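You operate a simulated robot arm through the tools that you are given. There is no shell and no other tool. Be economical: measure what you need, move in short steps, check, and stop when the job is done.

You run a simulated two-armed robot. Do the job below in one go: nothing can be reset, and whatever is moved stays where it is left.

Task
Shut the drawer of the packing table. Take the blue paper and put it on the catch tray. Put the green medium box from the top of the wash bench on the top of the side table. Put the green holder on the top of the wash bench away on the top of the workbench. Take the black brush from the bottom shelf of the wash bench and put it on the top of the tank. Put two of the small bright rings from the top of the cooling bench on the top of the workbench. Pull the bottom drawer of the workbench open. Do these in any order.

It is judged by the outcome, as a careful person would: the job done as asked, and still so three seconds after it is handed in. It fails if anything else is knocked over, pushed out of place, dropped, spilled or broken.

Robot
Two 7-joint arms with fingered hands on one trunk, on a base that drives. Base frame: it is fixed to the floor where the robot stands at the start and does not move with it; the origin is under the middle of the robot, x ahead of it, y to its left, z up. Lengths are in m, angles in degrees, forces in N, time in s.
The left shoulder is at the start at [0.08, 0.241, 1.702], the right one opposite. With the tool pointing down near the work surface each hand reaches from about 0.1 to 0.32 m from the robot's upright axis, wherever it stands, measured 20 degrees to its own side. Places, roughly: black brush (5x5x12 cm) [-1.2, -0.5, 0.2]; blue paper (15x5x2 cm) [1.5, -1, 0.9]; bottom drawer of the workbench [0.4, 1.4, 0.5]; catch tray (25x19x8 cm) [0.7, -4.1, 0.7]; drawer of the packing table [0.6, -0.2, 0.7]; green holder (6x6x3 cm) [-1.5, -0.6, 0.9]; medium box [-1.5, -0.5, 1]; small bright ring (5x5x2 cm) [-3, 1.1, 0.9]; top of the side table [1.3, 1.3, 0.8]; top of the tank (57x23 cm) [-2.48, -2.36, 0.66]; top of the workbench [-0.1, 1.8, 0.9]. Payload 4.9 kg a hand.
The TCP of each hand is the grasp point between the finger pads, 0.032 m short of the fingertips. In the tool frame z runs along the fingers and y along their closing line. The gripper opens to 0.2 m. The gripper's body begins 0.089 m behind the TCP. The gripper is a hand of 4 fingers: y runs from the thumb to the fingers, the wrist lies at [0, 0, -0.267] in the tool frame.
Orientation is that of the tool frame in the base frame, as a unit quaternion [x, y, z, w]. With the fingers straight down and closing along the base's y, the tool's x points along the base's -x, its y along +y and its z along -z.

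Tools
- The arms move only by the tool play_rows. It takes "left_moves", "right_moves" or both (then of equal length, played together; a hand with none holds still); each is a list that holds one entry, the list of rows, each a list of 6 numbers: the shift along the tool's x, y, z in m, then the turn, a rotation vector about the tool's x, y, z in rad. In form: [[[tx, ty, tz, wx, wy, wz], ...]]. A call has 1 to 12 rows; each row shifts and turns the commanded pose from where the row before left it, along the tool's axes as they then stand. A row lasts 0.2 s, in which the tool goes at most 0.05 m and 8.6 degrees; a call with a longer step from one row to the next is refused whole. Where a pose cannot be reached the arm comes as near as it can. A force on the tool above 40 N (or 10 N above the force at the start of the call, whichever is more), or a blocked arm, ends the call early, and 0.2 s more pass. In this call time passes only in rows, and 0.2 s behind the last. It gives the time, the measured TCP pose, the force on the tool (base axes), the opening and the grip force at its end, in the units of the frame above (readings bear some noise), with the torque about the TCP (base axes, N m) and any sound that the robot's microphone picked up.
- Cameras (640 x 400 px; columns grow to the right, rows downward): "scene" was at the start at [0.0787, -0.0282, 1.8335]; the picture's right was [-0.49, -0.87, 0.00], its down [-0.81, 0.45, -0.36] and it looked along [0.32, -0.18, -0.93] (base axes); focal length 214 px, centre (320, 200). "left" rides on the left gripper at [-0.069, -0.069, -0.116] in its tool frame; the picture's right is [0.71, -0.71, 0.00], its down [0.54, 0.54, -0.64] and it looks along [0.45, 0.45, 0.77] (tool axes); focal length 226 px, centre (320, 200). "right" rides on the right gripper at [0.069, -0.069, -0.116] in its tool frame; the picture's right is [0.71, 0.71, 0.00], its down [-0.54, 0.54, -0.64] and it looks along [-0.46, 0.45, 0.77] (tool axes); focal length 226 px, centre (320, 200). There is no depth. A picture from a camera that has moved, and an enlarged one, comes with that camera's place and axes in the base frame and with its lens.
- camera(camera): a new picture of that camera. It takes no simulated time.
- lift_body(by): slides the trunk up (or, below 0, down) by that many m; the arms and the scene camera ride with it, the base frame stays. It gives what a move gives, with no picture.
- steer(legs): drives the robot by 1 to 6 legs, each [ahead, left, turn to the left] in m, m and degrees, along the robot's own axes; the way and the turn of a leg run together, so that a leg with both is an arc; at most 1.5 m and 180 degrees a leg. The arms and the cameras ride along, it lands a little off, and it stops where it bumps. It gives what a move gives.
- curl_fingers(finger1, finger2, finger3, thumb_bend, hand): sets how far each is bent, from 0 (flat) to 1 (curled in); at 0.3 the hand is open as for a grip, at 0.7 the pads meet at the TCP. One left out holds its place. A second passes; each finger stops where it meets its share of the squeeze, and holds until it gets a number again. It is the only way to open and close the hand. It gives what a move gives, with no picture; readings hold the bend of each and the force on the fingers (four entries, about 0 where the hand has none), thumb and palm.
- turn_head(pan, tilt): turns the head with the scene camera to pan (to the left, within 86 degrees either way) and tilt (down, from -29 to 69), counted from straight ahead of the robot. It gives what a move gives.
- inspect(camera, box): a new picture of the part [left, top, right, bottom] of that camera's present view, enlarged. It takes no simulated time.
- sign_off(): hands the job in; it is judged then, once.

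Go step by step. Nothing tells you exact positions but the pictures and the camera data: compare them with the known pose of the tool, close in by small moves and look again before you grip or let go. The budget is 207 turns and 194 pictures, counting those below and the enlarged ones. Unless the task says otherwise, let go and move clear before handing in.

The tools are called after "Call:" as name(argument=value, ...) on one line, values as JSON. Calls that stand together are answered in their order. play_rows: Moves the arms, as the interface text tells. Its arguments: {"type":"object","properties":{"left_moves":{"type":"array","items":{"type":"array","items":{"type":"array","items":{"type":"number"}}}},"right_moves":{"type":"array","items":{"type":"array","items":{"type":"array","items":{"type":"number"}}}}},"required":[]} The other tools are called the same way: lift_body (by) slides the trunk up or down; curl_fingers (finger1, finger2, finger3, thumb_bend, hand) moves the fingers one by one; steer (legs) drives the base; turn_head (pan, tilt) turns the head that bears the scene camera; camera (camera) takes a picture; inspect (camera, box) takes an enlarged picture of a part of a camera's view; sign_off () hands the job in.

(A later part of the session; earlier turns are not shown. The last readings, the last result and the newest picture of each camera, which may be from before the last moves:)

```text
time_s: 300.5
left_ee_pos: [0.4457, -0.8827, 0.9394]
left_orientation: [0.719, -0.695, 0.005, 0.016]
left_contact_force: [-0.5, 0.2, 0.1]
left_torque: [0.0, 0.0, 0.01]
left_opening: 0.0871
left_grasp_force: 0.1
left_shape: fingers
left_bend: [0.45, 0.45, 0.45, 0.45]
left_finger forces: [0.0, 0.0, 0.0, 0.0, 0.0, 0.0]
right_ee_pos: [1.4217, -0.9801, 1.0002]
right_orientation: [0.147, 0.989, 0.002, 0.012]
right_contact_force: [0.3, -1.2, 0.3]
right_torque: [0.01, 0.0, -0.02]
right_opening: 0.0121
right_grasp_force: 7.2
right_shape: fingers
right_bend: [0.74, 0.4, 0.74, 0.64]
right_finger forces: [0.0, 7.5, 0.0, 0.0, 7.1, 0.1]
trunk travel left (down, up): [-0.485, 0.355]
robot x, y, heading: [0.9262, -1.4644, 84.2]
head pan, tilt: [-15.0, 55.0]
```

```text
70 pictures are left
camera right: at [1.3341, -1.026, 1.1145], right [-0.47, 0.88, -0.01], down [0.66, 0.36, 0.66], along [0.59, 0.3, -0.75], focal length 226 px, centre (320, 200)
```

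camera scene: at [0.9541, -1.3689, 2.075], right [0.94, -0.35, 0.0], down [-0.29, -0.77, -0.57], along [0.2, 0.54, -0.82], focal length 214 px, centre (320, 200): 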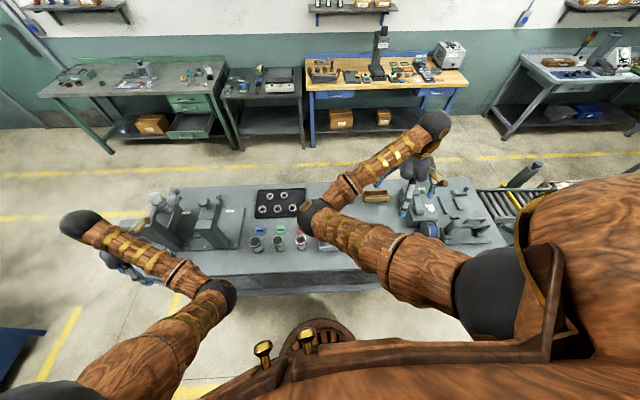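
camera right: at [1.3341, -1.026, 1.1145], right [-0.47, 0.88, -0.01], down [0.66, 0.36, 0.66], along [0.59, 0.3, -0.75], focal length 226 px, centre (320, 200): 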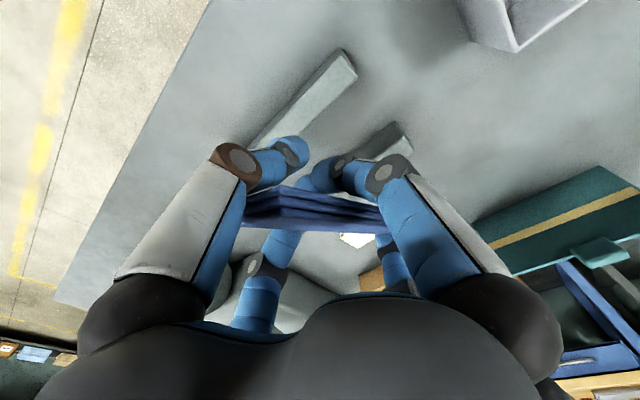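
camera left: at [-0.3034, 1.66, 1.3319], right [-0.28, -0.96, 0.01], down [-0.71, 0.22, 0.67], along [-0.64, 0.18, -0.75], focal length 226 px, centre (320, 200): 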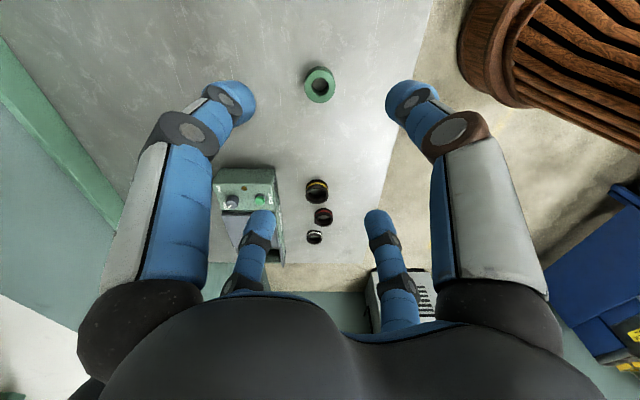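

The blue pad is lifted, caged in the hand. I raise the trunk, check, and look toward the catch tray.

Call:
lift_body(by=0.3)

Call:
steer(legs=[[-0.35, 0, 0], [0, 0, -130]])

Call:
turn_head(pan=-20, tilt=35)

Call:
camera(camera="scene")

Call:
camera(camera="right")

```text
time_s: 303.5
left_ee_pos: [0.4464, -0.8827, 1.241]
left_orientation: [0.719, -0.695, 0.004, 0.015]
left_contact_force: [-0.3, -0.1, -0.1]
left_torque: [0.0, -0.01, -0.01]
left_opening: 0.087
left_grasp_force: 0.2
left_shape: fingers
left_bend: [0.45, 0.45, 0.45, 0.45]
left_finger forces: [0.1, 0.0, 0.0, 0.0, 0.1, 0.0]
right_ee_pos: [1.4217, -0.9792, 1.3001]
right_orientation: [0.147, 0.989, 0.003, 0.012]
right_contact_force: [-0.1, -0.3, -0.2]
right_torque: [-0.02, 0.0, 0.02]
right_opening: 0.0122
right_grasp_force: 7.2
right_shape: fingers
right_bend: [0.74, 0.4, 0.74, 0.64]
right_finger forces: [0.1, 7.5, 0.0, 0.0, 7.1, 0.0]
trunk travel left (down, up): [-0.785, 0.055]
robot x, y, heading: [0.9282, -1.4647, 84.5]
head pan, tilt: [-15.0, 55.0]
```

```text
time_s: 310.9
left_ee_pos: [1.6456, -1.7391, 1.2406]
left_orientation: [0.28, 0.96, 0.012, -0.011]
left_contact_force: [0.2, 0.2, -0.2]
left_torque: [-0.02, -0.02, -0.01]
left_opening: 0.0871
left_grasp_force: 0.0
left_shape: fingers
left_bend: [0.45, 0.45, 0.45, 0.45]
left_finger forces: [0.0, 0.0, 0.1, 0.1, 0.0, 0.0]
right_ee_pos: [1.0157, -2.4914, 1.3003]
right_orientation: [0.944, 0.331, -0.009, 0.007]
right_contact_force: [1.1, 0.0, 0.3]
right_torque: [0.03, 0.0, 0.03]
right_opening: 0.0119
right_grasp_force: 5.7
right_shape: fingers
right_bend: [0.74, 0.4, 0.74, 0.64]
right_finger forces: [0.0, 6.1, 0.0, 0.0, 5.6, 0.1]
trunk travel left (down, up): [-0.785, 0.055]
robot x, y, heading: [0.8932, -1.8073, -40.2]
head pan, tilt: [-15.0, 55.0]
```

```text
time_s: 311.7
left_ee_pos: [1.6464, -1.7398, 1.2412]
left_orientation: [0.279, 0.96, 0.012, -0.012]
left_contact_force: [0.8, 0.1, 0.0]
left_torque: [-0.03, -0.01, 0.01]
left_opening: 0.0871
left_grasp_force: 0.1
left_shape: fingers
left_bend: [0.45, 0.45, 0.45, 0.45]
left_finger forces: [0.0, 0.0, 0.0, 0.0, 0.0, 0.1]
right_ee_pos: [1.015, -2.4916, 1.3009]
right_orientation: [0.943, 0.332, -0.009, 0.008]
right_contact_force: [0.5, 0.3, 0.1]
right_torque: [0.02, -0.02, 0.03]
right_opening: 0.0116
right_grasp_force: 5.7
right_shape: fingers
right_bend: [0.74, 0.4, 0.74, 0.64]
right_finger forces: [0.0, 6.1, 0.1, 0.0, 5.8, 0.1]
trunk travel left (down, up): [-0.785, 0.055]
robot x, y, heading: [0.8939, -1.8072, -40.1]
head pan, tilt: [-20.0, 35.0]
```

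```text
69 pictures are left
camera scene: at [0.9605, -1.9049, 2.0531], right [-0.87, -0.5, 0.0], down [-0.29, 0.5, -0.82], along [0.41, -0.71, -0.57], focal length 214 px, centre (320, 200)
```

scene: 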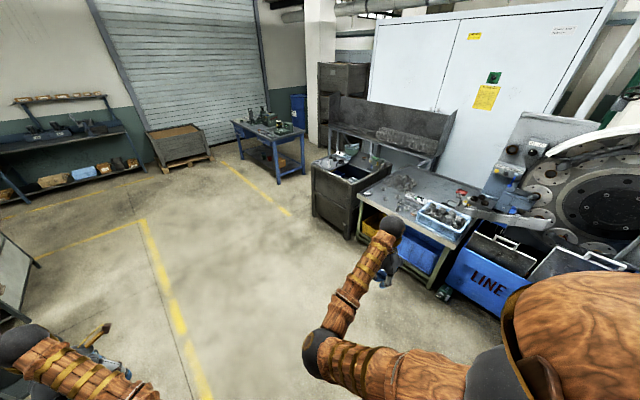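

```text
68 pictures are left
camera right: at [1.0275, -2.3931, 1.4146], right [0.99, -0.11, -0.01], down [-0.08, -0.75, 0.66], along [-0.08, -0.65, -0.75], focal length 226 px, centre (320, 200)
```

right: 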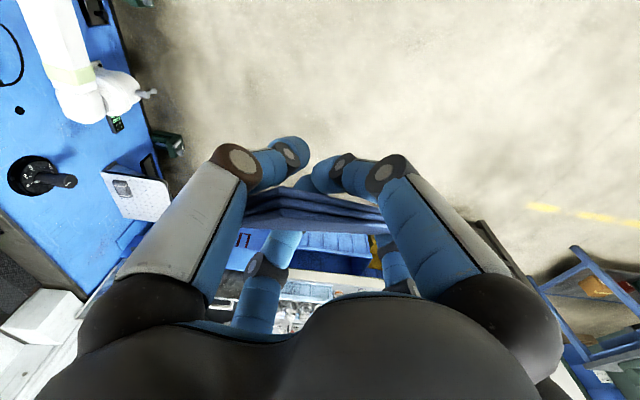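

Call:
inspect(camera="scene", box=[340, 150, 560, 300])

```text
2.67 times, centred on (450, 225) of scene
camera zoom: at [0.9605, -1.9049, 2.0531], right [-0.87, -0.5, 0.0], down [-0.29, 0.5, -0.82], along [0.41, -0.71, -0.57], focal length 572 px, centre (-27, 133)
```

zoom: 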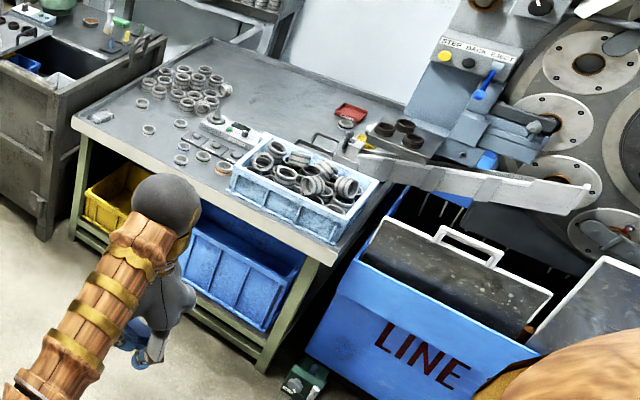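

The catch tray is the blue crate full of rings on the bench at the machine's outlet, about (0.72,-3.85). I drive toward it, then turn to face that bench.

Call:
steer(legs=[[1.27, -0.66, 0], [0, 0, -69]])

Call:
turn_head(pan=-15, tilt=50)

Call:
camera(camera="scene")

```text
time_s: 322.1
left_ee_pos: [1.8317, -3.8543, 1.2406]
left_orientation: [0.773, 0.634, 0.016, -0.003]
left_contact_force: [0.1, -1.0, 0.0]
left_torque: [0.02, 0.02, -0.01]
left_opening: 0.0871
left_grasp_force: 0.1
left_shape: fingers
left_bend: [0.45, 0.45, 0.45, 0.45]
left_finger forces: [0.0, 0.1, 0.1, 0.0, 0.1, 0.0]
right_ee_pos: [0.9024, -3.5393, 1.3]
right_orientation: [0.966, -0.259, -0.012, 0.001]
right_contact_force: [0.4, -0.5, 0.2]
right_torque: [-0.01, 0.05, -0.02]
right_opening: 0.0117
right_grasp_force: 6.0
right_shape: fingers
right_bend: [0.74, 0.4, 0.74, 0.64]
right_finger forces: [0.1, 5.9, 0.0, 0.0, 5.6, 0.0]
trunk travel left (down, up): [-0.785, 0.055]
robot x, y, heading: [1.4952, -3.1788, -109.1]
head pan, tilt: [-20.0, 35.0]
```

```text
time_s: 322.9
left_ee_pos: [1.8296, -3.8547, 1.2411]
left_orientation: [0.773, 0.635, 0.015, -0.003]
left_contact_force: [-0.3, 0.1, 0.5]
left_torque: [-0.03, 0.01, 0.0]
left_opening: 0.0874
left_grasp_force: 0.1
left_shape: fingers
left_bend: [0.45, 0.45, 0.45, 0.45]
left_finger forces: [0.1, 0.0, 0.0, 0.0, 0.1, 0.1]
right_ee_pos: [0.9023, -3.5385, 1.3006]
right_orientation: [0.966, -0.259, -0.012, 0.001]
right_contact_force: [-0.1, 0.2, 0.3]
right_torque: [-0.01, 0.05, 0.03]
right_opening: 0.0116
right_grasp_force: 5.5
right_shape: fingers
right_bend: [0.74, 0.4, 0.74, 0.64]
right_finger forces: [0.1, 5.9, 0.0, 0.0, 5.6, 0.0]
trunk travel left (down, up): [-0.785, 0.055]
robot x, y, heading: [1.4947, -3.1785, -108.9]
head pan, tilt: [-15.0, 50.0]
```

```text
66 pictures are left
camera scene: at [1.4421, -3.2722, 2.0315], right [-0.83, 0.56, 0.0], down [0.43, 0.64, -0.64], along [-0.36, -0.53, -0.77], focal length 214 px, centre (320, 200)
```

scene: 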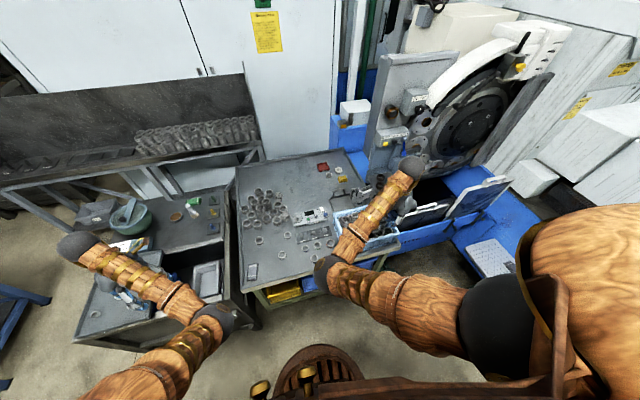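

Call:
camera(camera="right")

Call:
inspect(camera="scene", box=[300, 160, 440, 280])

```text
65 pictures are left
camera right: at [0.999, -3.5151, 1.4146], right [0.26, -0.97, -0.01], down [-0.72, -0.2, 0.66], along [-0.64, -0.16, -0.75], focal length 226 px, centre (320, 200)
```

right: 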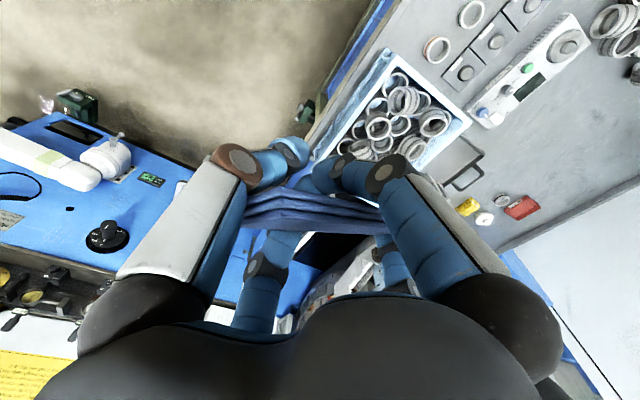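

```text
3.33 times, centred on (370, 220) of scene
camera zoom: at [1.4421, -3.2722, 2.0315], right [-0.83, 0.56, 0.0], down [0.43, 0.64, -0.64], along [-0.36, -0.53, -0.77], focal length 715 px, centre (153, 133)
```

zoom: 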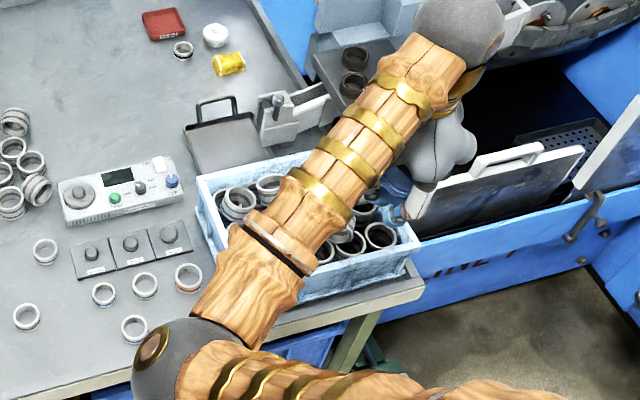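

Looking closely, the catch tray matching (0.7,-4.1) and 25×19 cm is the flat grey tray with a handle at the chute end, at about (0.72,-4.04). I extend the right arm, raise the left, and drive in.

Call:
play_rows(right_moves=[[[0.0075, 0.039, 0, 0, 0, 0], [0.0075, 0.039, 0, 0, 0, 0], [0.0075, 0.039, 0, 0, 0, 0], [0.0075, 0.039, 0, 0, 0, 0], [0.0075, 0.039, 0, 0, 0, 0], [0.0075, 0.039, 0, 0, 0, 0]]], left_moves=[[[0, 0, -0.04, 0, 0, 0], [0, 0, -0.04, 0, 0, 0], [0, 0, -0.04, 0, 0, 0], [0, 0, -0.04, 0, 0, 0], [0, 0, -0.04, 0, 0, 0], [0, 0, 0, 0, 0, 0]]])

Call:
steer(legs=[[0.28, -0.01, 0]])

Call:
camera(camera="right")

Call:
camera(camera="scene")

```text
time_s: 324.3
left_ee_pos: [1.8246, -3.8591, 1.4424]
left_orientation: [0.773, 0.635, 0.017, -0.002]
left_contact_force: [-0.3, -0.5, 0.5]
left_torque: [0.01, 0.0, 0.01]
left_opening: 0.0872
left_grasp_force: 0.0
left_shape: fingers
left_bend: [0.45, 0.45, 0.45, 0.45]
left_finger forces: [0.0, 0.0, 0.1, 0.1, 0.1, 0.1]
right_ee_pos: [0.8233, -3.763, 1.2972]
right_orientation: [0.966, -0.26, -0.012, 0.001]
right_contact_force: [-0.1, -1.6, -0.6]
right_torque: [0.02, -0.02, -0.01]
right_opening: 0.0116
right_grasp_force: 5.4
right_shape: fingers
right_bend: [0.74, 0.4, 0.74, 0.64]
right_finger forces: [0.0, 5.7, 0.1, 0.0, 5.6, 0.0]
trunk travel left (down, up): [-0.785, 0.055]
robot x, y, heading: [1.4965, -3.1777, -108.9]
head pan, tilt: [-15.0, 50.0]
```

```text
time_s: 326.3
left_ee_pos: [1.7196, -4.1194, 1.4437]
left_orientation: [0.775, 0.632, 0.015, -0.001]
left_contact_force: [-0.3, -0.5, 0.9]
left_torque: [-0.02, 0.03, 0.03]
left_opening: 0.0874
left_grasp_force: 0.0
left_shape: fingers
left_bend: [0.45, 0.45, 0.45, 0.45]
left_finger forces: [0.1, 0.0, 0.0, 0.0, 0.1, 0.1]
right_ee_pos: [0.7199, -4.0165, 1.3023]
right_orientation: [0.965, -0.263, -0.011, 0.003]
right_contact_force: [1.0, 1.0, -1.1]
right_torque: [0.0, -0.03, -0.01]
right_opening: 0.0114
right_grasp_force: 5.5
right_shape: fingers
right_bend: [0.74, 0.4, 0.74, 0.64]
right_finger forces: [0.1, 5.8, 0.0, 0.0, 5.6, 0.1]
trunk travel left (down, up): [-0.785, 0.055]
robot x, y, heading: [1.395, -3.4439, -109.3]
head pan, tilt: [-15.0, 50.0]
```

```text
63 pictures are left
camera right: at [0.8174, -3.9926, 1.416], right [0.25, -0.97, -0.01], down [-0.73, -0.19, 0.66], along [-0.64, -0.16, -0.75], focal length 226 px, centre (320, 200)
```

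right: 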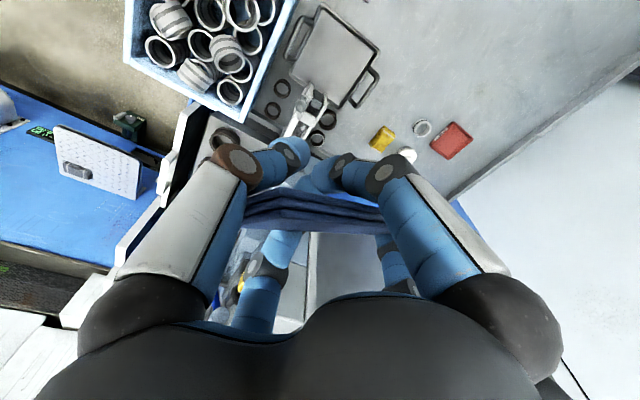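

```text
62 pictures are left
camera scene: at [1.3418, -3.5293, 2.0319], right [-0.83, 0.56, 0.0], down [0.43, 0.63, -0.65], along [-0.36, -0.53, -0.76], focal length 214 px, centre (320, 200)
```

scene: 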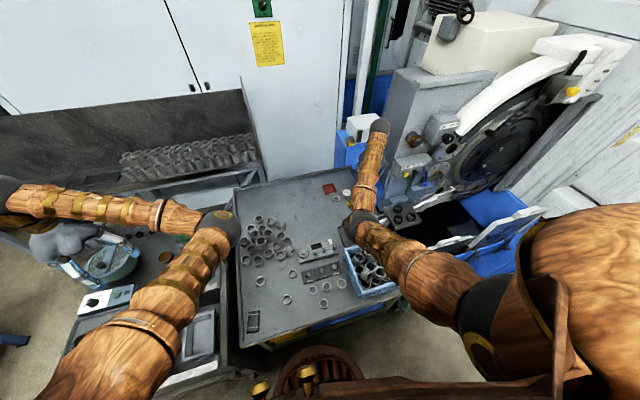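

The tray is at about (0.735,-4.045). I shift ~4 cm and lower.

Call:
play_rows(right_moves=[[[0.042, 0.013, 0, 0, 0, 0]]])

Call:
lift_body(by=-0.3)

Call:
play_rows(right_moves=[[[0, 0, 0.04, 0, 0, 0], [0, 0, 0.04, 0, 0, 0]]])

Call:
camera(camera="right")

```text
time_s: 326.7
left_ee_pos: [1.7177, -4.1284, 1.441]
left_orientation: [0.776, 0.631, 0.017, -0.003]
left_contact_force: [0.7, -0.3, -0.6]
left_torque: [0.0, -0.01, 0.0]
left_opening: 0.0872
left_grasp_force: 0.1
left_shape: fingers
left_bend: [0.45, 0.45, 0.45, 0.45]
left_finger forces: [0.1, 0.1, 0.0, 0.0, 0.0, 0.1]
right_ee_pos: [0.7483, -4.0538, 1.2951]
right_orientation: [0.965, -0.263, -0.012, 0.0]
right_contact_force: [0.1, -0.2, 0.1]
right_torque: [0.03, 0.0, 0.02]
right_opening: 0.0114
right_grasp_force: 5.2
right_shape: fingers
right_bend: [0.74, 0.4, 0.74, 0.64]
right_finger forces: [0.0, 5.7, 0.0, 0.0, 5.5, 0.0]
trunk travel left (down, up): [-0.785, 0.055]
robot x, y, heading: [1.3939, -3.441, -109.2]
head pan, tilt: [-15.0, 50.0]
```

```text
time_s: 329.7
left_ee_pos: [1.7184, -4.1251, 1.1432]
left_orientation: [0.775, 0.632, 0.016, -0.002]
left_contact_force: [0.3, 0.6, -0.2]
left_torque: [0.01, 0.01, 0.01]
left_opening: 0.0873
left_grasp_force: 0.1
left_shape: fingers
left_bend: [0.45, 0.45, 0.45, 0.45]
left_finger forces: [0.1, 0.1, 0.0, 0.0, 0.0, 0.0]
right_ee_pos: [0.7495, -4.0512, 0.9966]
right_orientation: [0.965, -0.263, -0.012, 0.001]
right_contact_force: [0.4, 0.6, -1.1]
right_torque: [0.03, -0.02, -0.01]
right_opening: 0.0116
right_grasp_force: 5.8
right_shape: fingers
right_bend: [0.74, 0.4, 0.74, 0.64]
right_finger forces: [0.0, 5.8, 0.0, 0.1, 5.4, 0.0]
trunk travel left (down, up): [-0.485, 0.355]
robot x, y, heading: [1.3889, -3.441, -109.7]
head pan, tilt: [-15.0, 50.0]
```

```text
time_s: 330.3
left_ee_pos: [1.7186, -4.1252, 1.1429]
left_orientation: [0.775, 0.632, 0.017, -0.002]
left_contact_force: [0.0, 0.5, 1.0]
left_torque: [0.0, -0.01, -0.02]
left_opening: 0.0873
left_grasp_force: 0.0
left_shape: fingers
left_bend: [0.45, 0.45, 0.45, 0.45]
left_finger forces: [0.0, 0.1, 0.0, 0.1, 0.0, 0.0]
right_ee_pos: [0.7466, -4.0534, 0.9135]
right_orientation: [0.965, -0.263, -0.011, 0.001]
right_contact_force: [-0.3, 0.3, 0.1]
right_torque: [-0.01, -0.03, 0.02]
right_opening: 0.0113
right_grasp_force: 5.7
right_shape: fingers
right_bend: [0.74, 0.4, 0.74, 0.64]
right_finger forces: [0.0, 5.8, 0.0, 0.1, 5.4, 0.0]
trunk travel left (down, up): [-0.485, 0.355]
robot x, y, heading: [1.3909, -3.4393, -109.0]
head pan, tilt: [-15.0, 50.0]
```

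```text
61 pictures are left
camera right: at [0.8438, -4.0296, 1.0282], right [0.25, -0.97, -0.01], down [-0.73, -0.19, 0.66], along [-0.64, -0.16, -0.75], focal length 226 px, centre (320, 200)
```

right: 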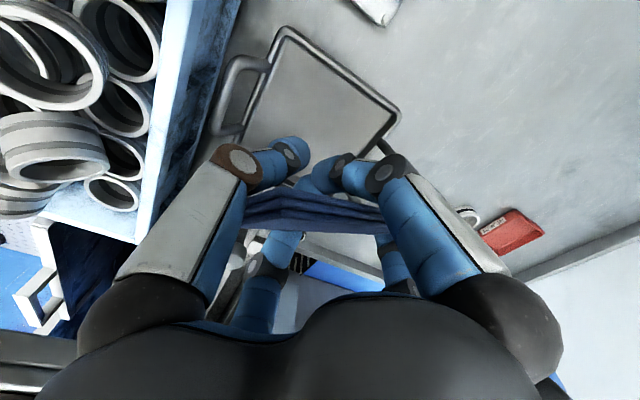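

The tray lies right below. I lower further in small steps.

Call:
play_rows(right_moves=[[[0.01, 0, 0.04, 0, 0, 0], [0, 0, 0.04, 0, 0, 0], [0, 0, 0.02, 0, 0, 0]]])

Call:
camera(camera="right")

```text
time_s: 331.1
left_ee_pos: [1.719, -4.1246, 1.1416]
left_orientation: [0.775, 0.632, 0.016, -0.003]
left_contact_force: [0.0, 0.1, -0.2]
left_torque: [0.02, 0.0, -0.03]
left_opening: 0.0874
left_grasp_force: 0.1
left_shape: fingers
left_bend: [0.45, 0.45, 0.45, 0.45]
left_finger forces: [0.0, 0.0, 0.1, 0.1, 0.1, 0.0]
right_ee_pos: [0.7513, -4.0581, 0.8166]
right_orientation: [0.965, -0.263, -0.011, 0.001]
right_contact_force: [-0.2, -0.6, 0.5]
right_torque: [-0.02, -0.02, -0.01]
right_opening: 0.0114
right_grasp_force: 5.7
right_shape: fingers
right_bend: [0.74, 0.4, 0.74, 0.64]
right_finger forces: [0.0, 5.6, 0.0, 0.0, 5.3, 0.1]
trunk travel left (down, up): [-0.485, 0.355]
robot x, y, heading: [1.3898, -3.4419, -109.3]
head pan, tilt: [-15.0, 50.0]
```

```text
60 pictures are left
camera right: at [0.8482, -4.0345, 0.9299], right [0.25, -0.97, -0.01], down [-0.73, -0.19, 0.66], along [-0.64, -0.16, -0.75], focal length 226 px, centre (320, 200)
```

right: 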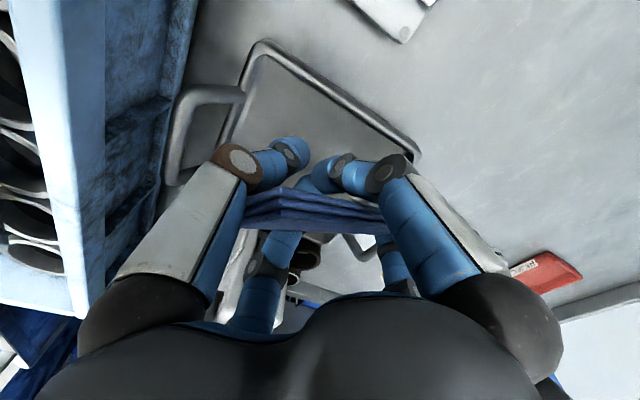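

Call:
play_rows(right_moves=[[[0, 0, 0.025, 0, 0, 0], [0, 0, 0.015, 0, 0, 0], [0, 0, 0.01, 0, 0, 0]]])

Call:
camera(camera="right")

```text
time_s: 331.9
left_ee_pos: [1.7182, -4.1239, 1.1423]
left_orientation: [0.775, 0.632, 0.016, -0.002]
left_contact_force: [0.2, 0.2, 0.8]
left_torque: [-0.02, 0.02, 0.01]
left_opening: 0.0872
left_grasp_force: 0.0
left_shape: fingers
left_bend: [0.45, 0.45, 0.45, 0.45]
left_finger forces: [0.1, 0.1, 0.0, 0.0, 0.0, 0.0]
right_ee_pos: [0.7506, -4.0573, 0.7653]
right_orientation: [0.965, -0.263, -0.012, 0.001]
right_contact_force: [-0.4, -0.3, 0.0]
right_torque: [0.03, 0.01, 0.0]
right_opening: 0.0115
right_grasp_force: 5.6
right_shape: fingers
right_bend: [0.74, 0.4, 0.74, 0.64]
right_finger forces: [0.0, 5.6, 0.1, 0.1, 5.4, 0.1]
trunk travel left (down, up): [-0.485, 0.355]
robot x, y, heading: [1.3946, -3.4394, -109.1]
head pan, tilt: [-15.0, 50.0]
```

```text
59 pictures are left
camera right: at [0.8487, -4.0331, 0.881], right [0.25, -0.97, -0.01], down [-0.73, -0.19, 0.66], along [-0.64, -0.16, -0.75], focal length 226 px, centre (320, 200)
```

right: 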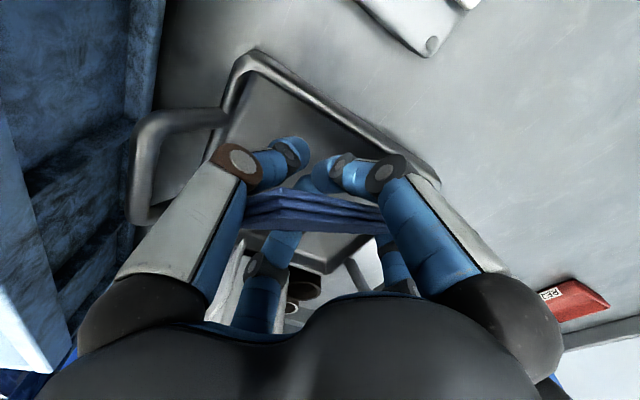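

The hand is within the tray, close to its floor. I lower 1 cm more and open the lower fingers, then the holding pair.

Call:
play_rows(right_moves=[[[0, 0, 0.01, 0, 0, 0]]])

Call:
curl_fingers(hand="right", finger1=0.5, finger3=0.5)

Call:
camera(camera="right")

```text
time_s: 332.3
left_ee_pos: [1.7184, -4.125, 1.1426]
left_orientation: [0.775, 0.631, 0.017, -0.002]
left_contact_force: [-1.4, -0.8, -0.1]
left_torque: [-0.01, 0.02, 0.03]
left_opening: 0.0872
left_grasp_force: 0.1
left_shape: fingers
left_bend: [0.45, 0.45, 0.45, 0.45]
left_finger forces: [0.1, 0.0, 0.0, 0.0, 0.0, 0.0]
right_ee_pos: [0.7516, -4.0565, 0.7585]
right_orientation: [0.965, -0.263, -0.013, 0.001]
right_contact_force: [-0.4, -1.0, 0.2]
right_torque: [0.0, -0.02, -0.01]
right_opening: 0.0114
right_grasp_force: 5.3
right_shape: fingers
right_bend: [0.74, 0.4, 0.74, 0.64]
right_finger forces: [0.1, 5.6, 0.0, 0.1, 5.4, 0.0]
trunk travel left (down, up): [-0.485, 0.355]
robot x, y, heading: [1.3943, -3.4402, -109.0]
head pan, tilt: [-15.0, 50.0]
```

```text
time_s: 333.3
left_ee_pos: [1.7187, -4.125, 1.143]
left_orientation: [0.775, 0.632, 0.017, -0.002]
left_contact_force: [-1.2, -0.4, 0.8]
left_torque: [0.0, 0.01, -0.03]
left_opening: 0.0873
left_grasp_force: 0.0
left_shape: fingers
left_bend: [0.45, 0.45, 0.45, 0.45]
left_finger forces: [0.0, 0.1, 0.0, 0.0, 0.0, 0.0]
right_ee_pos: [0.7511, -4.0562, 0.7569]
right_orientation: [0.965, -0.263, -0.012, 0.002]
right_contact_force: [0.7, 0.0, -0.9]
right_torque: [-0.03, 0.0, -0.05]
right_opening: 0.0489
right_grasp_force: 5.6
right_shape: fingers
right_bend: [0.5, 0.4, 0.5, 0.64]
right_finger forces: [0.0, 5.5, 0.0, 0.0, 5.4, 0.0]
trunk travel left (down, up): [-0.485, 0.355]
robot x, y, heading: [1.3919, -3.4404, -109.2]
head pan, tilt: [-15.0, 50.0]
```

```text
58 pictures are left
camera right: at [0.8483, -4.0331, 0.8717], right [0.25, -0.97, -0.01], down [-0.73, -0.19, 0.66], along [-0.64, -0.16, -0.75], focal length 226 px, centre (320, 200)
```

right: 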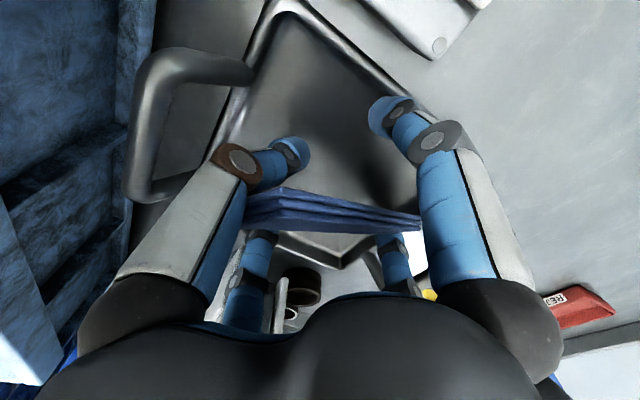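

The thumb and opposite finger still hold the pad. I lower until contact and then release.

Call:
play_rows(right_moves=[[[0, 0, 0.01, 0, 0, 0], [0, 0, 0.01, 0, 0, 0]]])

Call:
curl_fingers(hand="right", finger2=0.3, thumb_bend=0.4)

Call:
camera(camera="right")

```text
time_s: 333.9
left_ee_pos: [1.7192, -4.123, 1.1436]
left_orientation: [0.775, 0.631, 0.015, -0.003]
left_contact_force: [-0.4, -0.2, -0.4]
left_torque: [0.05, 0.0, 0.0]
left_opening: 0.0871
left_grasp_force: 0.2
left_shape: fingers
left_bend: [0.45, 0.45, 0.45, 0.45]
left_finger forces: [0.0, 0.1, 0.0, 0.0, 0.0, 0.0]
right_ee_pos: [0.7462, -4.0625, 0.7497]
right_orientation: [0.964, -0.264, -0.012, 0.009]
right_contact_force: [7.1, 10.9, 38.2]
right_torque: [-0.97, -2.15, 0.28]
right_opening: 0.0481
right_grasp_force: 37.0
right_shape: fingers
right_bend: [0.49, 0.41, 0.5, 0.64]
right_finger forces: [37.6, 23.0, 0.1, 0.0, 13.3, 0.0]
trunk travel left (down, up): [-0.485, 0.355]
robot x, y, heading: [1.3952, -3.4393, -109.5]
head pan, tilt: [-15.0, 50.0]
stopped in row 2 (right hand): the force on the tool passed its limit at 44 N (the readings are from after the stop); the commanded pose is now the measured one
```

```text
time_s: 334.9
left_ee_pos: [1.7203, -4.1224, 1.1439]
left_orientation: [0.776, 0.631, 0.014, -0.003]
left_contact_force: [-0.3, 0.8, -0.7]
left_torque: [0.01, 0.01, 0.01]
left_opening: 0.0872
left_grasp_force: 0.0
left_shape: fingers
left_bend: [0.45, 0.45, 0.45, 0.45]
left_finger forces: [0.0, 0.0, 0.0, 0.0, 0.1, 0.0]
right_ee_pos: [0.7465, -4.0619, 0.7482]
right_orientation: [0.964, -0.264, -0.014, 0.011]
right_contact_force: [-4.5, -5.5, 44.0]
right_torque: [-0.33, -2.22, 0.24]
right_opening: 0.0714
right_grasp_force: 31.9
right_shape: fingers
right_bend: [0.49, 0.39, 0.5, 0.45]
right_finger forces: [34.5, 8.3, 0.0, 0.0, 20.9, 0.0]
trunk travel left (down, up): [-0.485, 0.355]
robot x, y, heading: [1.3917, -3.4426, -108.9]
head pan, tilt: [-15.0, 50.0]
```

```text
57 pictures are left
camera right: at [0.8449, -4.0367, 0.8623], right [0.25, -0.97, 0.0], down [-0.72, -0.18, 0.67], along [-0.65, -0.17, -0.74], focal length 226 px, centre (320, 200)
```

right: 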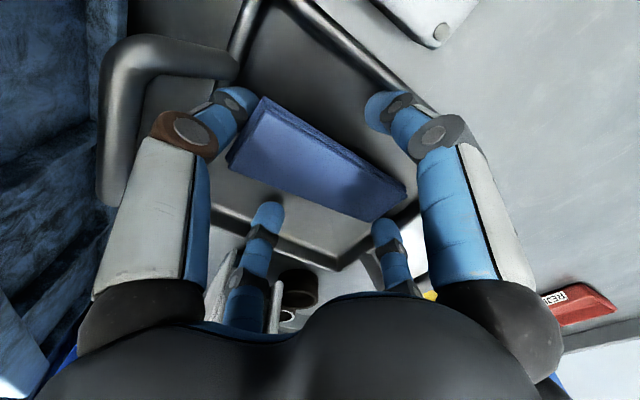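

The blue paper lies flat in the tray. I lift the hand straight up.

Call:
play_rows(right_moves=[[[0, 0, -0.03, 0, 0, 0], [0, 0, -0.04, 0, 0, 0], [0, 0, -0.04, 0, 0, 0], [0, 0, -0.04, 0, 0, 0]]])

Call:
lift_body(by=0.3)

Call:
camera(camera="right")

```text
time_s: 335.9
left_ee_pos: [1.7173, -4.1249, 1.1431]
left_orientation: [0.775, 0.631, 0.016, -0.003]
left_contact_force: [0.5, 0.6, 0.5]
left_torque: [-0.02, 0.01, 0.02]
left_opening: 0.0871
left_grasp_force: 0.1
left_shape: fingers
left_bend: [0.45, 0.45, 0.45, 0.45]
left_finger forces: [0.1, 0.0, 0.1, 0.1, 0.0, 0.0]
right_ee_pos: [0.7501, -4.0594, 0.8918]
right_orientation: [0.964, -0.264, -0.013, 0.006]
right_contact_force: [0.1, 0.0, -0.9]
right_torque: [-0.03, -0.01, -0.01]
right_opening: 0.0887
right_grasp_force: 0.0
right_shape: fingers
right_bend: [0.5, 0.3, 0.5, 0.4]
right_finger forces: [0.0, 0.1, 0.0, 0.0, 0.0, 0.1]
trunk travel left (down, up): [-0.485, 0.355]
robot x, y, heading: [1.3924, -3.4408, -109.1]
head pan, tilt: [-15.0, 50.0]
```

```text
time_s: 338.9
left_ee_pos: [1.7177, -4.1261, 1.4423]
left_orientation: [0.776, 0.631, 0.016, -0.003]
left_contact_force: [-0.1, -0.1, 0.3]
left_torque: [-0.01, 0.0, 0.03]
left_opening: 0.0873
left_grasp_force: 0.0
left_shape: fingers
left_bend: [0.45, 0.45, 0.45, 0.45]
left_finger forces: [0.1, 0.0, 0.1, 0.1, 0.0, 0.0]
right_ee_pos: [0.749, -4.0608, 1.1908]
right_orientation: [0.964, -0.265, -0.013, 0.006]
right_contact_force: [-0.1, 0.0, 0.5]
right_torque: [0.0, -0.03, 0.0]
right_opening: 0.0889
right_grasp_force: 0.0
right_shape: fingers
right_bend: [0.5, 0.3, 0.5, 0.4]
right_finger forces: [0.1, 0.1, 0.0, 0.0, 0.1, 0.0]
trunk travel left (down, up): [-0.785, 0.055]
robot x, y, heading: [1.3949, -3.4382, -109.2]
head pan, tilt: [-15.0, 50.0]
```

```text
56 pictures are left
camera right: at [0.8468, -4.0363, 1.3054], right [0.25, -0.97, 0.0], down [-0.72, -0.19, 0.66], along [-0.64, -0.16, -0.75], focal length 226 px, centre (320, 200)
```

right: 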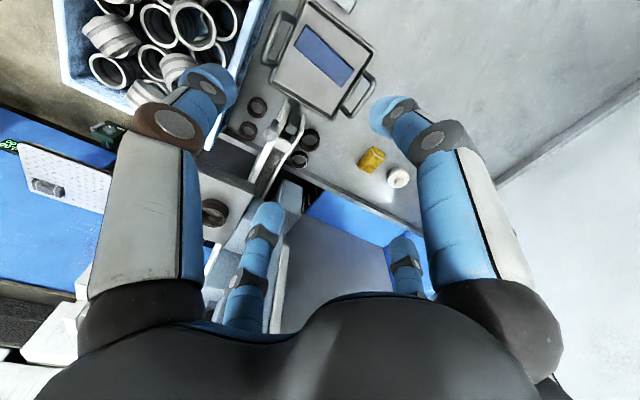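

Paper delivered. Before moving on I'll put the displaced white pad back on its block; I retract the arm and drive back to the packing table's rear side.

Call:
play_rows(right_moves=[[[0, -0.04, 0, 0, 0, 0], [0, -0.04, 0, 0, 0, 0], [0, -0.04, 0, 0, 0, 0], [0, -0.04, 0, 0, 0, 0]]])

Call:
steer(legs=[[-1.14, -0.49, 0], [0, 0, 100], [0, 0, 93], [0.75, 0.39, 0]])

Call:
camera(camera="right")

```text
time_s: 339.9
left_ee_pos: [1.7197, -4.1241, 1.4429]
left_orientation: [0.776, 0.631, 0.015, -0.002]
left_contact_force: [-0.5, -0.1, 0.2]
left_torque: [-0.03, 0.0, 0.01]
left_opening: 0.087
left_grasp_force: 0.0
left_shape: fingers
left_bend: [0.45, 0.45, 0.45, 0.45]
left_finger forces: [0.0, 0.1, 0.1, 0.0, 0.0, 0.1]
right_ee_pos: [0.8308, -3.9226, 1.1872]
right_orientation: [0.964, -0.264, -0.012, 0.007]
right_contact_force: [-0.6, 0.2, 1.1]
right_torque: [-0.01, 0.0, -0.01]
right_opening: 0.0892
right_grasp_force: 0.1
right_shape: fingers
right_bend: [0.5, 0.3, 0.5, 0.4]
right_finger forces: [0.0, 0.0, 0.0, 0.0, 0.0, 0.0]
trunk travel left (down, up): [-0.785, 0.055]
robot x, y, heading: [1.3929, -3.444, -109.4]
head pan, tilt: [-15.0, 50.0]
```

```text
time_s: 358.4
left_ee_pos: [0.5931, -0.7837, 1.443]
left_orientation: [-0.702, 0.712, -0.002, -0.016]
left_contact_force: [0.4, -0.2, 0.3]
left_torque: [0.04, -0.01, 0.0]
left_opening: 0.0869
left_grasp_force: 0.1
left_shape: fingers
left_bend: [0.45, 0.45, 0.45, 0.45]
left_finger forces: [0.1, 0.0, 0.1, 0.0, 0.0, 0.0]
right_ee_pos: [1.503, -0.8134, 1.1856]
right_orientation: [0.172, 0.985, 0.007, 0.011]
right_contact_force: [-0.3, -0.6, -0.1]
right_torque: [0.03, 0.01, 0.01]
right_opening: 0.0888
right_grasp_force: 0.0
right_shape: fingers
right_bend: [0.5, 0.3, 0.5, 0.4]
right_finger forces: [0.0, 0.1, 0.0, 0.0, 0.0, 0.0]
trunk travel left (down, up): [-0.785, 0.055]
robot x, y, heading: [1.0394, -1.3909, 81.7]
head pan, tilt: [-15.0, 50.0]
```

```text
55 pictures are left
camera right: at [1.413, -0.8569, 1.2996], right [-0.43, 0.9, 0.0], down [0.68, 0.32, 0.66], along [0.6, 0.28, -0.75], focal length 226 px, centre (320, 200)
```

right: 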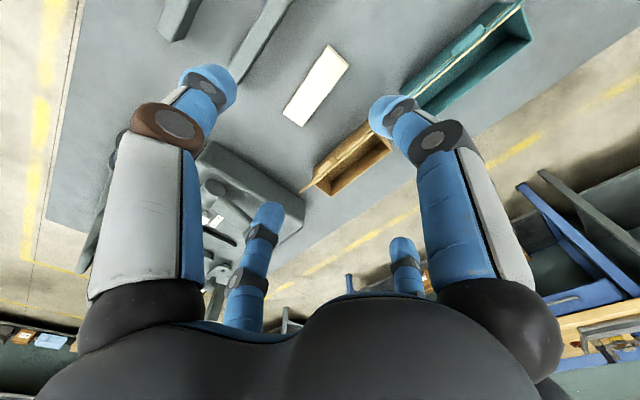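

The white pad is directly below the hand. I align the hand with it, preshape, and lower.

Call:
play_rows(right_moves=[[[0, 0, 0, 0, 0, -0.12], [0, 0, 0, 0, 0, -0.12], [0, 0, 0, 0, 0, -0.11], [-0.005, -0.007, 0, 0, 0, 0]]])

Call:
curl_fingers(hand="right", finger1=0.08, finger2=0.42, finger3=0.08, thumb_bend=0.42)

Call:
lift_body(by=-0.24)

Call:
camera(camera="right")

```text
time_s: 359.4
left_ee_pos: [0.5925, -0.7814, 1.4412]
left_orientation: [-0.703, 0.711, -0.005, -0.016]
left_contact_force: [-0.2, 0.3, -0.6]
left_torque: [-0.02, 0.05, 0.04]
left_opening: 0.0873
left_grasp_force: 0.0
left_shape: fingers
left_bend: [0.45, 0.45, 0.45, 0.45]
left_finger forces: [0.0, 0.1, 0.1, 0.0, 0.0, 0.0]
right_ee_pos: [1.5074, -0.8189, 1.1867]
right_orientation: [-0.004, 1.0, 0.005, 0.013]
right_contact_force: [0.1, 0.7, -0.1]
right_torque: [0.02, 0.0, -0.01]
right_opening: 0.089
right_grasp_force: 0.1
right_shape: fingers
right_bend: [0.5, 0.3, 0.5, 0.4]
right_finger forces: [0.0, 0.0, 0.1, 0.0, 0.0, 0.0]
trunk travel left (down, up): [-0.785, 0.055]
robot x, y, heading: [1.0385, -1.3917, 81.5]
head pan, tilt: [-15.0, 50.0]
```

```text
time_s: 360.4
left_ee_pos: [0.5924, -0.7823, 1.4418]
left_orientation: [-0.703, 0.711, -0.005, -0.015]
left_contact_force: [0.7, -0.5, 0.0]
left_torque: [0.02, 0.02, 0.01]
left_opening: 0.0871
left_grasp_force: 0.0
left_shape: fingers
left_bend: [0.45, 0.45, 0.45, 0.45]
left_finger forces: [0.0, 0.0, 0.0, 0.0, 0.0, 0.0]
right_ee_pos: [1.5079, -0.8208, 1.1861]
right_orientation: [-0.003, 1.0, 0.005, 0.013]
right_contact_force: [-0.5, 0.2, -0.1]
right_torque: [0.02, 0.0, -0.02]
right_opening: 0.1475
right_grasp_force: 0.1
right_shape: fingers
right_bend: [0.09, 0.42, 0.09, 0.42]
right_finger forces: [0.0, 0.0, 0.0, 0.1, 0.0, 0.0]
trunk travel left (down, up): [-0.785, 0.055]
robot x, y, heading: [1.0425, -1.3903, 81.6]
head pan, tilt: [-15.0, 50.0]
```

```text
time_s: 362.9
left_ee_pos: [0.594, -0.7832, 1.2025]
left_orientation: [-0.703, 0.711, -0.004, -0.015]
left_contact_force: [0.1, 0.2, -0.3]
left_torque: [-0.01, 0.0, 0.01]
left_opening: 0.087
left_grasp_force: 0.1
left_shape: fingers
left_bend: [0.45, 0.45, 0.45, 0.45]
left_finger forces: [0.0, 0.0, 0.1, 0.0, 0.0, 0.0]
right_ee_pos: [1.5082, -0.8202, 0.9464]
right_orientation: [-0.003, 1.0, 0.005, 0.013]
right_contact_force: [-0.3, 0.1, 0.3]
right_torque: [-0.02, 0.0, -0.01]
right_opening: 0.1475
right_grasp_force: 0.1
right_shape: fingers
right_bend: [0.09, 0.42, 0.09, 0.42]
right_finger forces: [0.0, 0.1, 0.0, 0.1, 0.1, 0.0]
trunk travel left (down, up): [-0.545, 0.295]
robot x, y, heading: [1.0427, -1.3915, 81.9]
head pan, tilt: [-15.0, 50.0]
```

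```text
54 pictures are left
camera right: at [1.4367, -0.8909, 1.0603], right [-0.71, 0.7, -0.01], down [0.52, 0.54, 0.66], along [0.47, 0.47, -0.75], focal length 226 px, centre (320, 200)
```

right: 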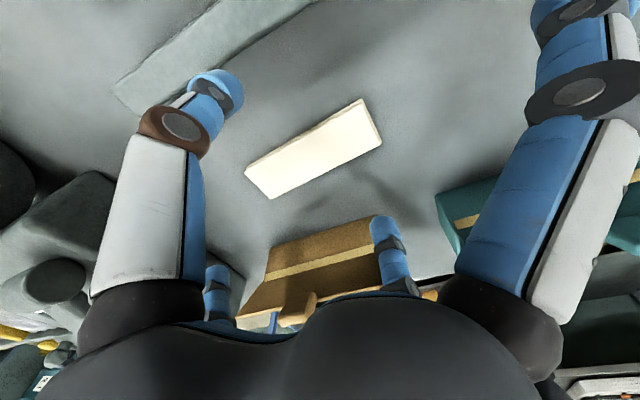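

Call:
curl_fingers(hand="right", finger2=0.47, thumb_bend=0.45)

Call:
play_rows(right_moves=[[[-0.002, -0.011, 0, 0, 0, 0], [0, 0, 0, 0, 0, 0.11], [0, 0, 0, 0, 0, 0.11], [0, 0, 0.03, 0, 0, 0], [0, 0, 0.022, 0, 0, 0]]])

Call:
curl_fingers(hand="right", finger1=0.5, finger2=0.6, finger3=0.5, thumb_bend=0.6)

Call:
camera(camera="right")

```text
time_s: 363.9
left_ee_pos: [0.5927, -0.7822, 1.2037]
left_orientation: [-0.703, 0.711, -0.005, -0.015]
left_contact_force: [-0.2, 0.1, -0.2]
left_torque: [0.0, 0.03, 0.01]
left_opening: 0.0872
left_grasp_force: 0.0
left_shape: fingers
left_bend: [0.45, 0.45, 0.45, 0.45]
left_finger forces: [0.1, 0.0, 0.0, 0.1, 0.0, 0.0]
right_ee_pos: [1.5075, -0.8191, 0.947]
right_orientation: [-0.004, 1.0, 0.005, 0.013]
right_contact_force: [-0.2, -0.1, 0.0]
right_torque: [0.03, -0.04, 0.0]
right_opening: 0.1443
right_grasp_force: 0.2
right_shape: fingers
right_bend: [0.09, 0.47, 0.09, 0.45]
right_finger forces: [0.1, 0.1, 0.0, 0.0, 0.1, 0.1]
trunk travel left (down, up): [-0.545, 0.295]
robot x, y, heading: [1.0386, -1.3901, 81.6]
head pan, tilt: [-15.0, 50.0]
```

```text
time_s: 365.1
left_ee_pos: [0.5934, -0.7813, 1.2021]
left_orientation: [-0.702, 0.712, -0.004, -0.015]
left_contact_force: [0.5, -0.3, -0.2]
left_torque: [0.02, -0.03, 0.0]
left_opening: 0.0872
left_grasp_force: 0.1
left_shape: fingers
left_bend: [0.45, 0.45, 0.45, 0.45]
left_finger forces: [0.0, 0.0, 0.0, 0.0, 0.0, 0.0]
right_ee_pos: [1.5132, -0.8288, 0.8944]
right_orientation: [0.106, 0.994, 0.008, 0.013]
right_contact_force: [3.7, 6.8, 10.7]
right_torque: [-0.69, 0.22, 0.19]
right_opening: 0.1414
right_grasp_force: 8.7
right_shape: fingers
right_bend: [0.09, 0.47, 0.09, 0.47]
right_finger forces: [0.0, 0.0, 0.1, 0.1, 16.3, 0.1]
trunk travel left (down, up): [-0.545, 0.295]
robot x, y, heading: [1.0416, -1.3946, 81.3]
head pan, tilt: [-15.0, 50.0]
```

```text
time_s: 366.1
left_ee_pos: [0.5934, -0.7829, 1.2031]
left_orientation: [-0.703, 0.711, -0.005, -0.015]
left_contact_force: [-0.5, -0.2, -0.6]
left_torque: [0.02, 0.01, 0.0]
left_opening: 0.0871
left_grasp_force: 0.0
left_shape: fingers
left_bend: [0.45, 0.45, 0.45, 0.45]
left_finger forces: [0.0, 0.1, 0.0, 0.0, 0.0, 0.0]
right_ee_pos: [1.5131, -0.8318, 0.8923]
right_orientation: [0.107, 0.994, 0.007, 0.012]
right_contact_force: [-0.6, 0.1, 2.7]
right_torque: [-0.02, 0.24, 0.03]
right_opening: 0.0724
right_grasp_force: 7.9
right_shape: fingers
right_bend: [0.43, 0.6, 0.45, 0.6]
right_finger forces: [9.7, 0.0, 6.7, 0.0, 0.0, 0.1]
trunk travel left (down, up): [-0.545, 0.295]
robot x, y, heading: [1.0408, -1.3938, 81.5]
head pan, tilt: [-15.0, 50.0]
```

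```text
53 pictures are left
camera right: at [1.428, -0.8858, 1.0061], right [-0.54, 0.84, 0.0], down [0.63, 0.41, 0.66], along [0.56, 0.36, -0.75], focal length 226 px, centre (320, 200)
```

right: 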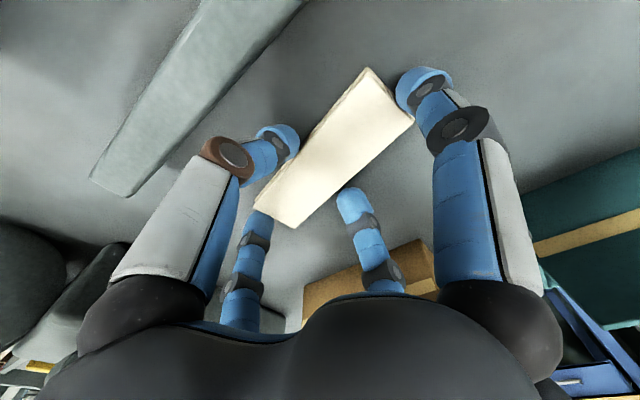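

Ends are held evenly; I close the side pair and lift.

Call:
curl_fingers(hand="right", finger1=0.6, finger2=0.7, finger3=0.6, thumb_bend=0.7)

Call:
play_rows(right_moves=[[[0, 0, -0.02, 0, 0, 0], [0, 0, -0.04, 0, 0, 0]]])

Call:
camera(camera="right")

```text
time_s: 367.1
left_ee_pos: [0.5936, -0.7826, 1.2037]
left_orientation: [-0.703, 0.711, -0.005, -0.016]
left_contact_force: [0.1, -0.4, 0.1]
left_torque: [-0.03, -0.01, -0.02]
left_opening: 0.0871
left_grasp_force: 0.0
left_shape: fingers
left_bend: [0.45, 0.45, 0.45, 0.45]
left_finger forces: [0.0, 0.0, 0.1, 0.0, 0.0, 0.1]
right_ee_pos: [1.5126, -0.8315, 0.893]
right_orientation: [0.107, 0.994, 0.006, 0.011]
right_contact_force: [-1.0, -2.0, 3.5]
right_torque: [0.02, -0.08, -0.01]
right_opening: 0.0709
right_grasp_force: 20.4
right_shape: fingers
right_bend: [0.43, 0.61, 0.45, 0.64]
right_finger forces: [7.6, 10.7, 8.1, 0.0, 14.8, 0.1]
trunk travel left (down, up): [-0.545, 0.295]
robot x, y, heading: [1.0462, -1.3927, 81.6]
head pan, tilt: [-15.0, 50.0]
```

```text
time_s: 367.7
left_ee_pos: [0.5923, -0.7831, 1.2026]
left_orientation: [-0.702, 0.712, -0.004, -0.016]
left_contact_force: [-0.5, 0.0, -0.5]
left_torque: [0.02, 0.01, -0.02]
left_opening: 0.087
left_grasp_force: 0.2
left_shape: fingers
left_bend: [0.45, 0.45, 0.45, 0.45]
left_finger forces: [0.0, 0.0, 0.1, 0.0, 0.0, 0.1]
right_ee_pos: [1.5112, -0.8293, 0.9526]
right_orientation: [0.107, 0.994, 0.007, 0.012]
right_contact_force: [0.2, -0.9, -0.6]
right_torque: [0.03, -0.01, -0.04]
right_opening: 0.0708
right_grasp_force: 19.7
right_shape: fingers
right_bend: [0.43, 0.61, 0.45, 0.65]
right_finger forces: [7.7, 9.7, 8.1, 0.1, 14.1, 0.0]
trunk travel left (down, up): [-0.545, 0.295]
robot x, y, heading: [1.0379, -1.3908, 81.8]
head pan, tilt: [-15.0, 50.0]
```

```text
52 pictures are left
camera right: at [1.4266, -0.8833, 1.0663], right [-0.54, 0.84, -0.01], down [0.63, 0.41, 0.66], along [0.56, 0.36, -0.75], focal length 226 px, centre (320, 200)
```

right: 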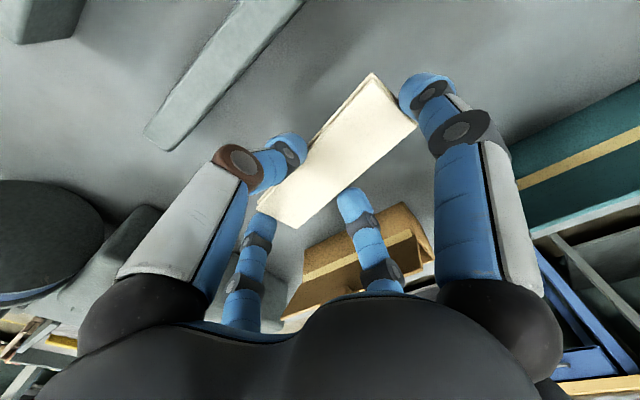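

White pad is held. I carry it over its block's measured centre (1.468,-0.909), align, and check before setting down.

Call:
play_rows(right_moves=[[[0.012, -0.043, 0, 0, 0, 0], [0.013, -0.044, 0, 0, 0, 0], [0, 0, 0, 0, 0, 0.14]]])

Call:
camera(camera="right")

```text
time_s: 368.5
left_ee_pos: [0.5935, -0.7803, 1.2028]
left_orientation: [-0.703, 0.711, -0.004, -0.016]
left_contact_force: [-0.2, 0.3, -0.6]
left_torque: [-0.08, 0.02, 0.01]
left_opening: 0.0873
left_grasp_force: 0.2
left_shape: fingers
left_bend: [0.45, 0.45, 0.45, 0.45]
left_finger forces: [0.0, 0.1, 0.0, 0.1, 0.0, 0.0]
right_ee_pos: [1.4677, -0.9083, 0.9487]
right_orientation: [0.177, 0.984, 0.006, 0.012]
right_contact_force: [0.0, 0.5, -0.3]
right_torque: [0.0, 0.02, -0.02]
right_opening: 0.0708
right_grasp_force: 19.5
right_shape: fingers
right_bend: [0.43, 0.61, 0.45, 0.65]
right_finger forces: [7.7, 9.5, 7.9, 0.1, 13.9, 0.0]
trunk travel left (down, up): [-0.545, 0.295]
robot x, y, heading: [1.0409, -1.3927, 81.5]
head pan, tilt: [-15.0, 50.0]
```

```text
51 pictures are left
camera right: at [1.3762, -0.9515, 1.0628], right [-0.42, 0.91, 0.0], down [0.68, 0.31, 0.66], along [0.6, 0.28, -0.75], focal length 226 px, centre (320, 200)
```

right: 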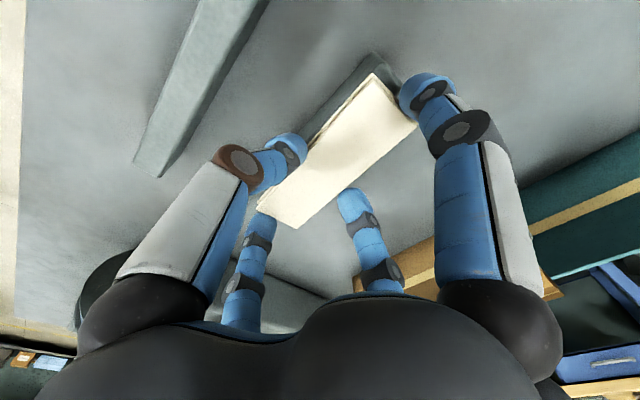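

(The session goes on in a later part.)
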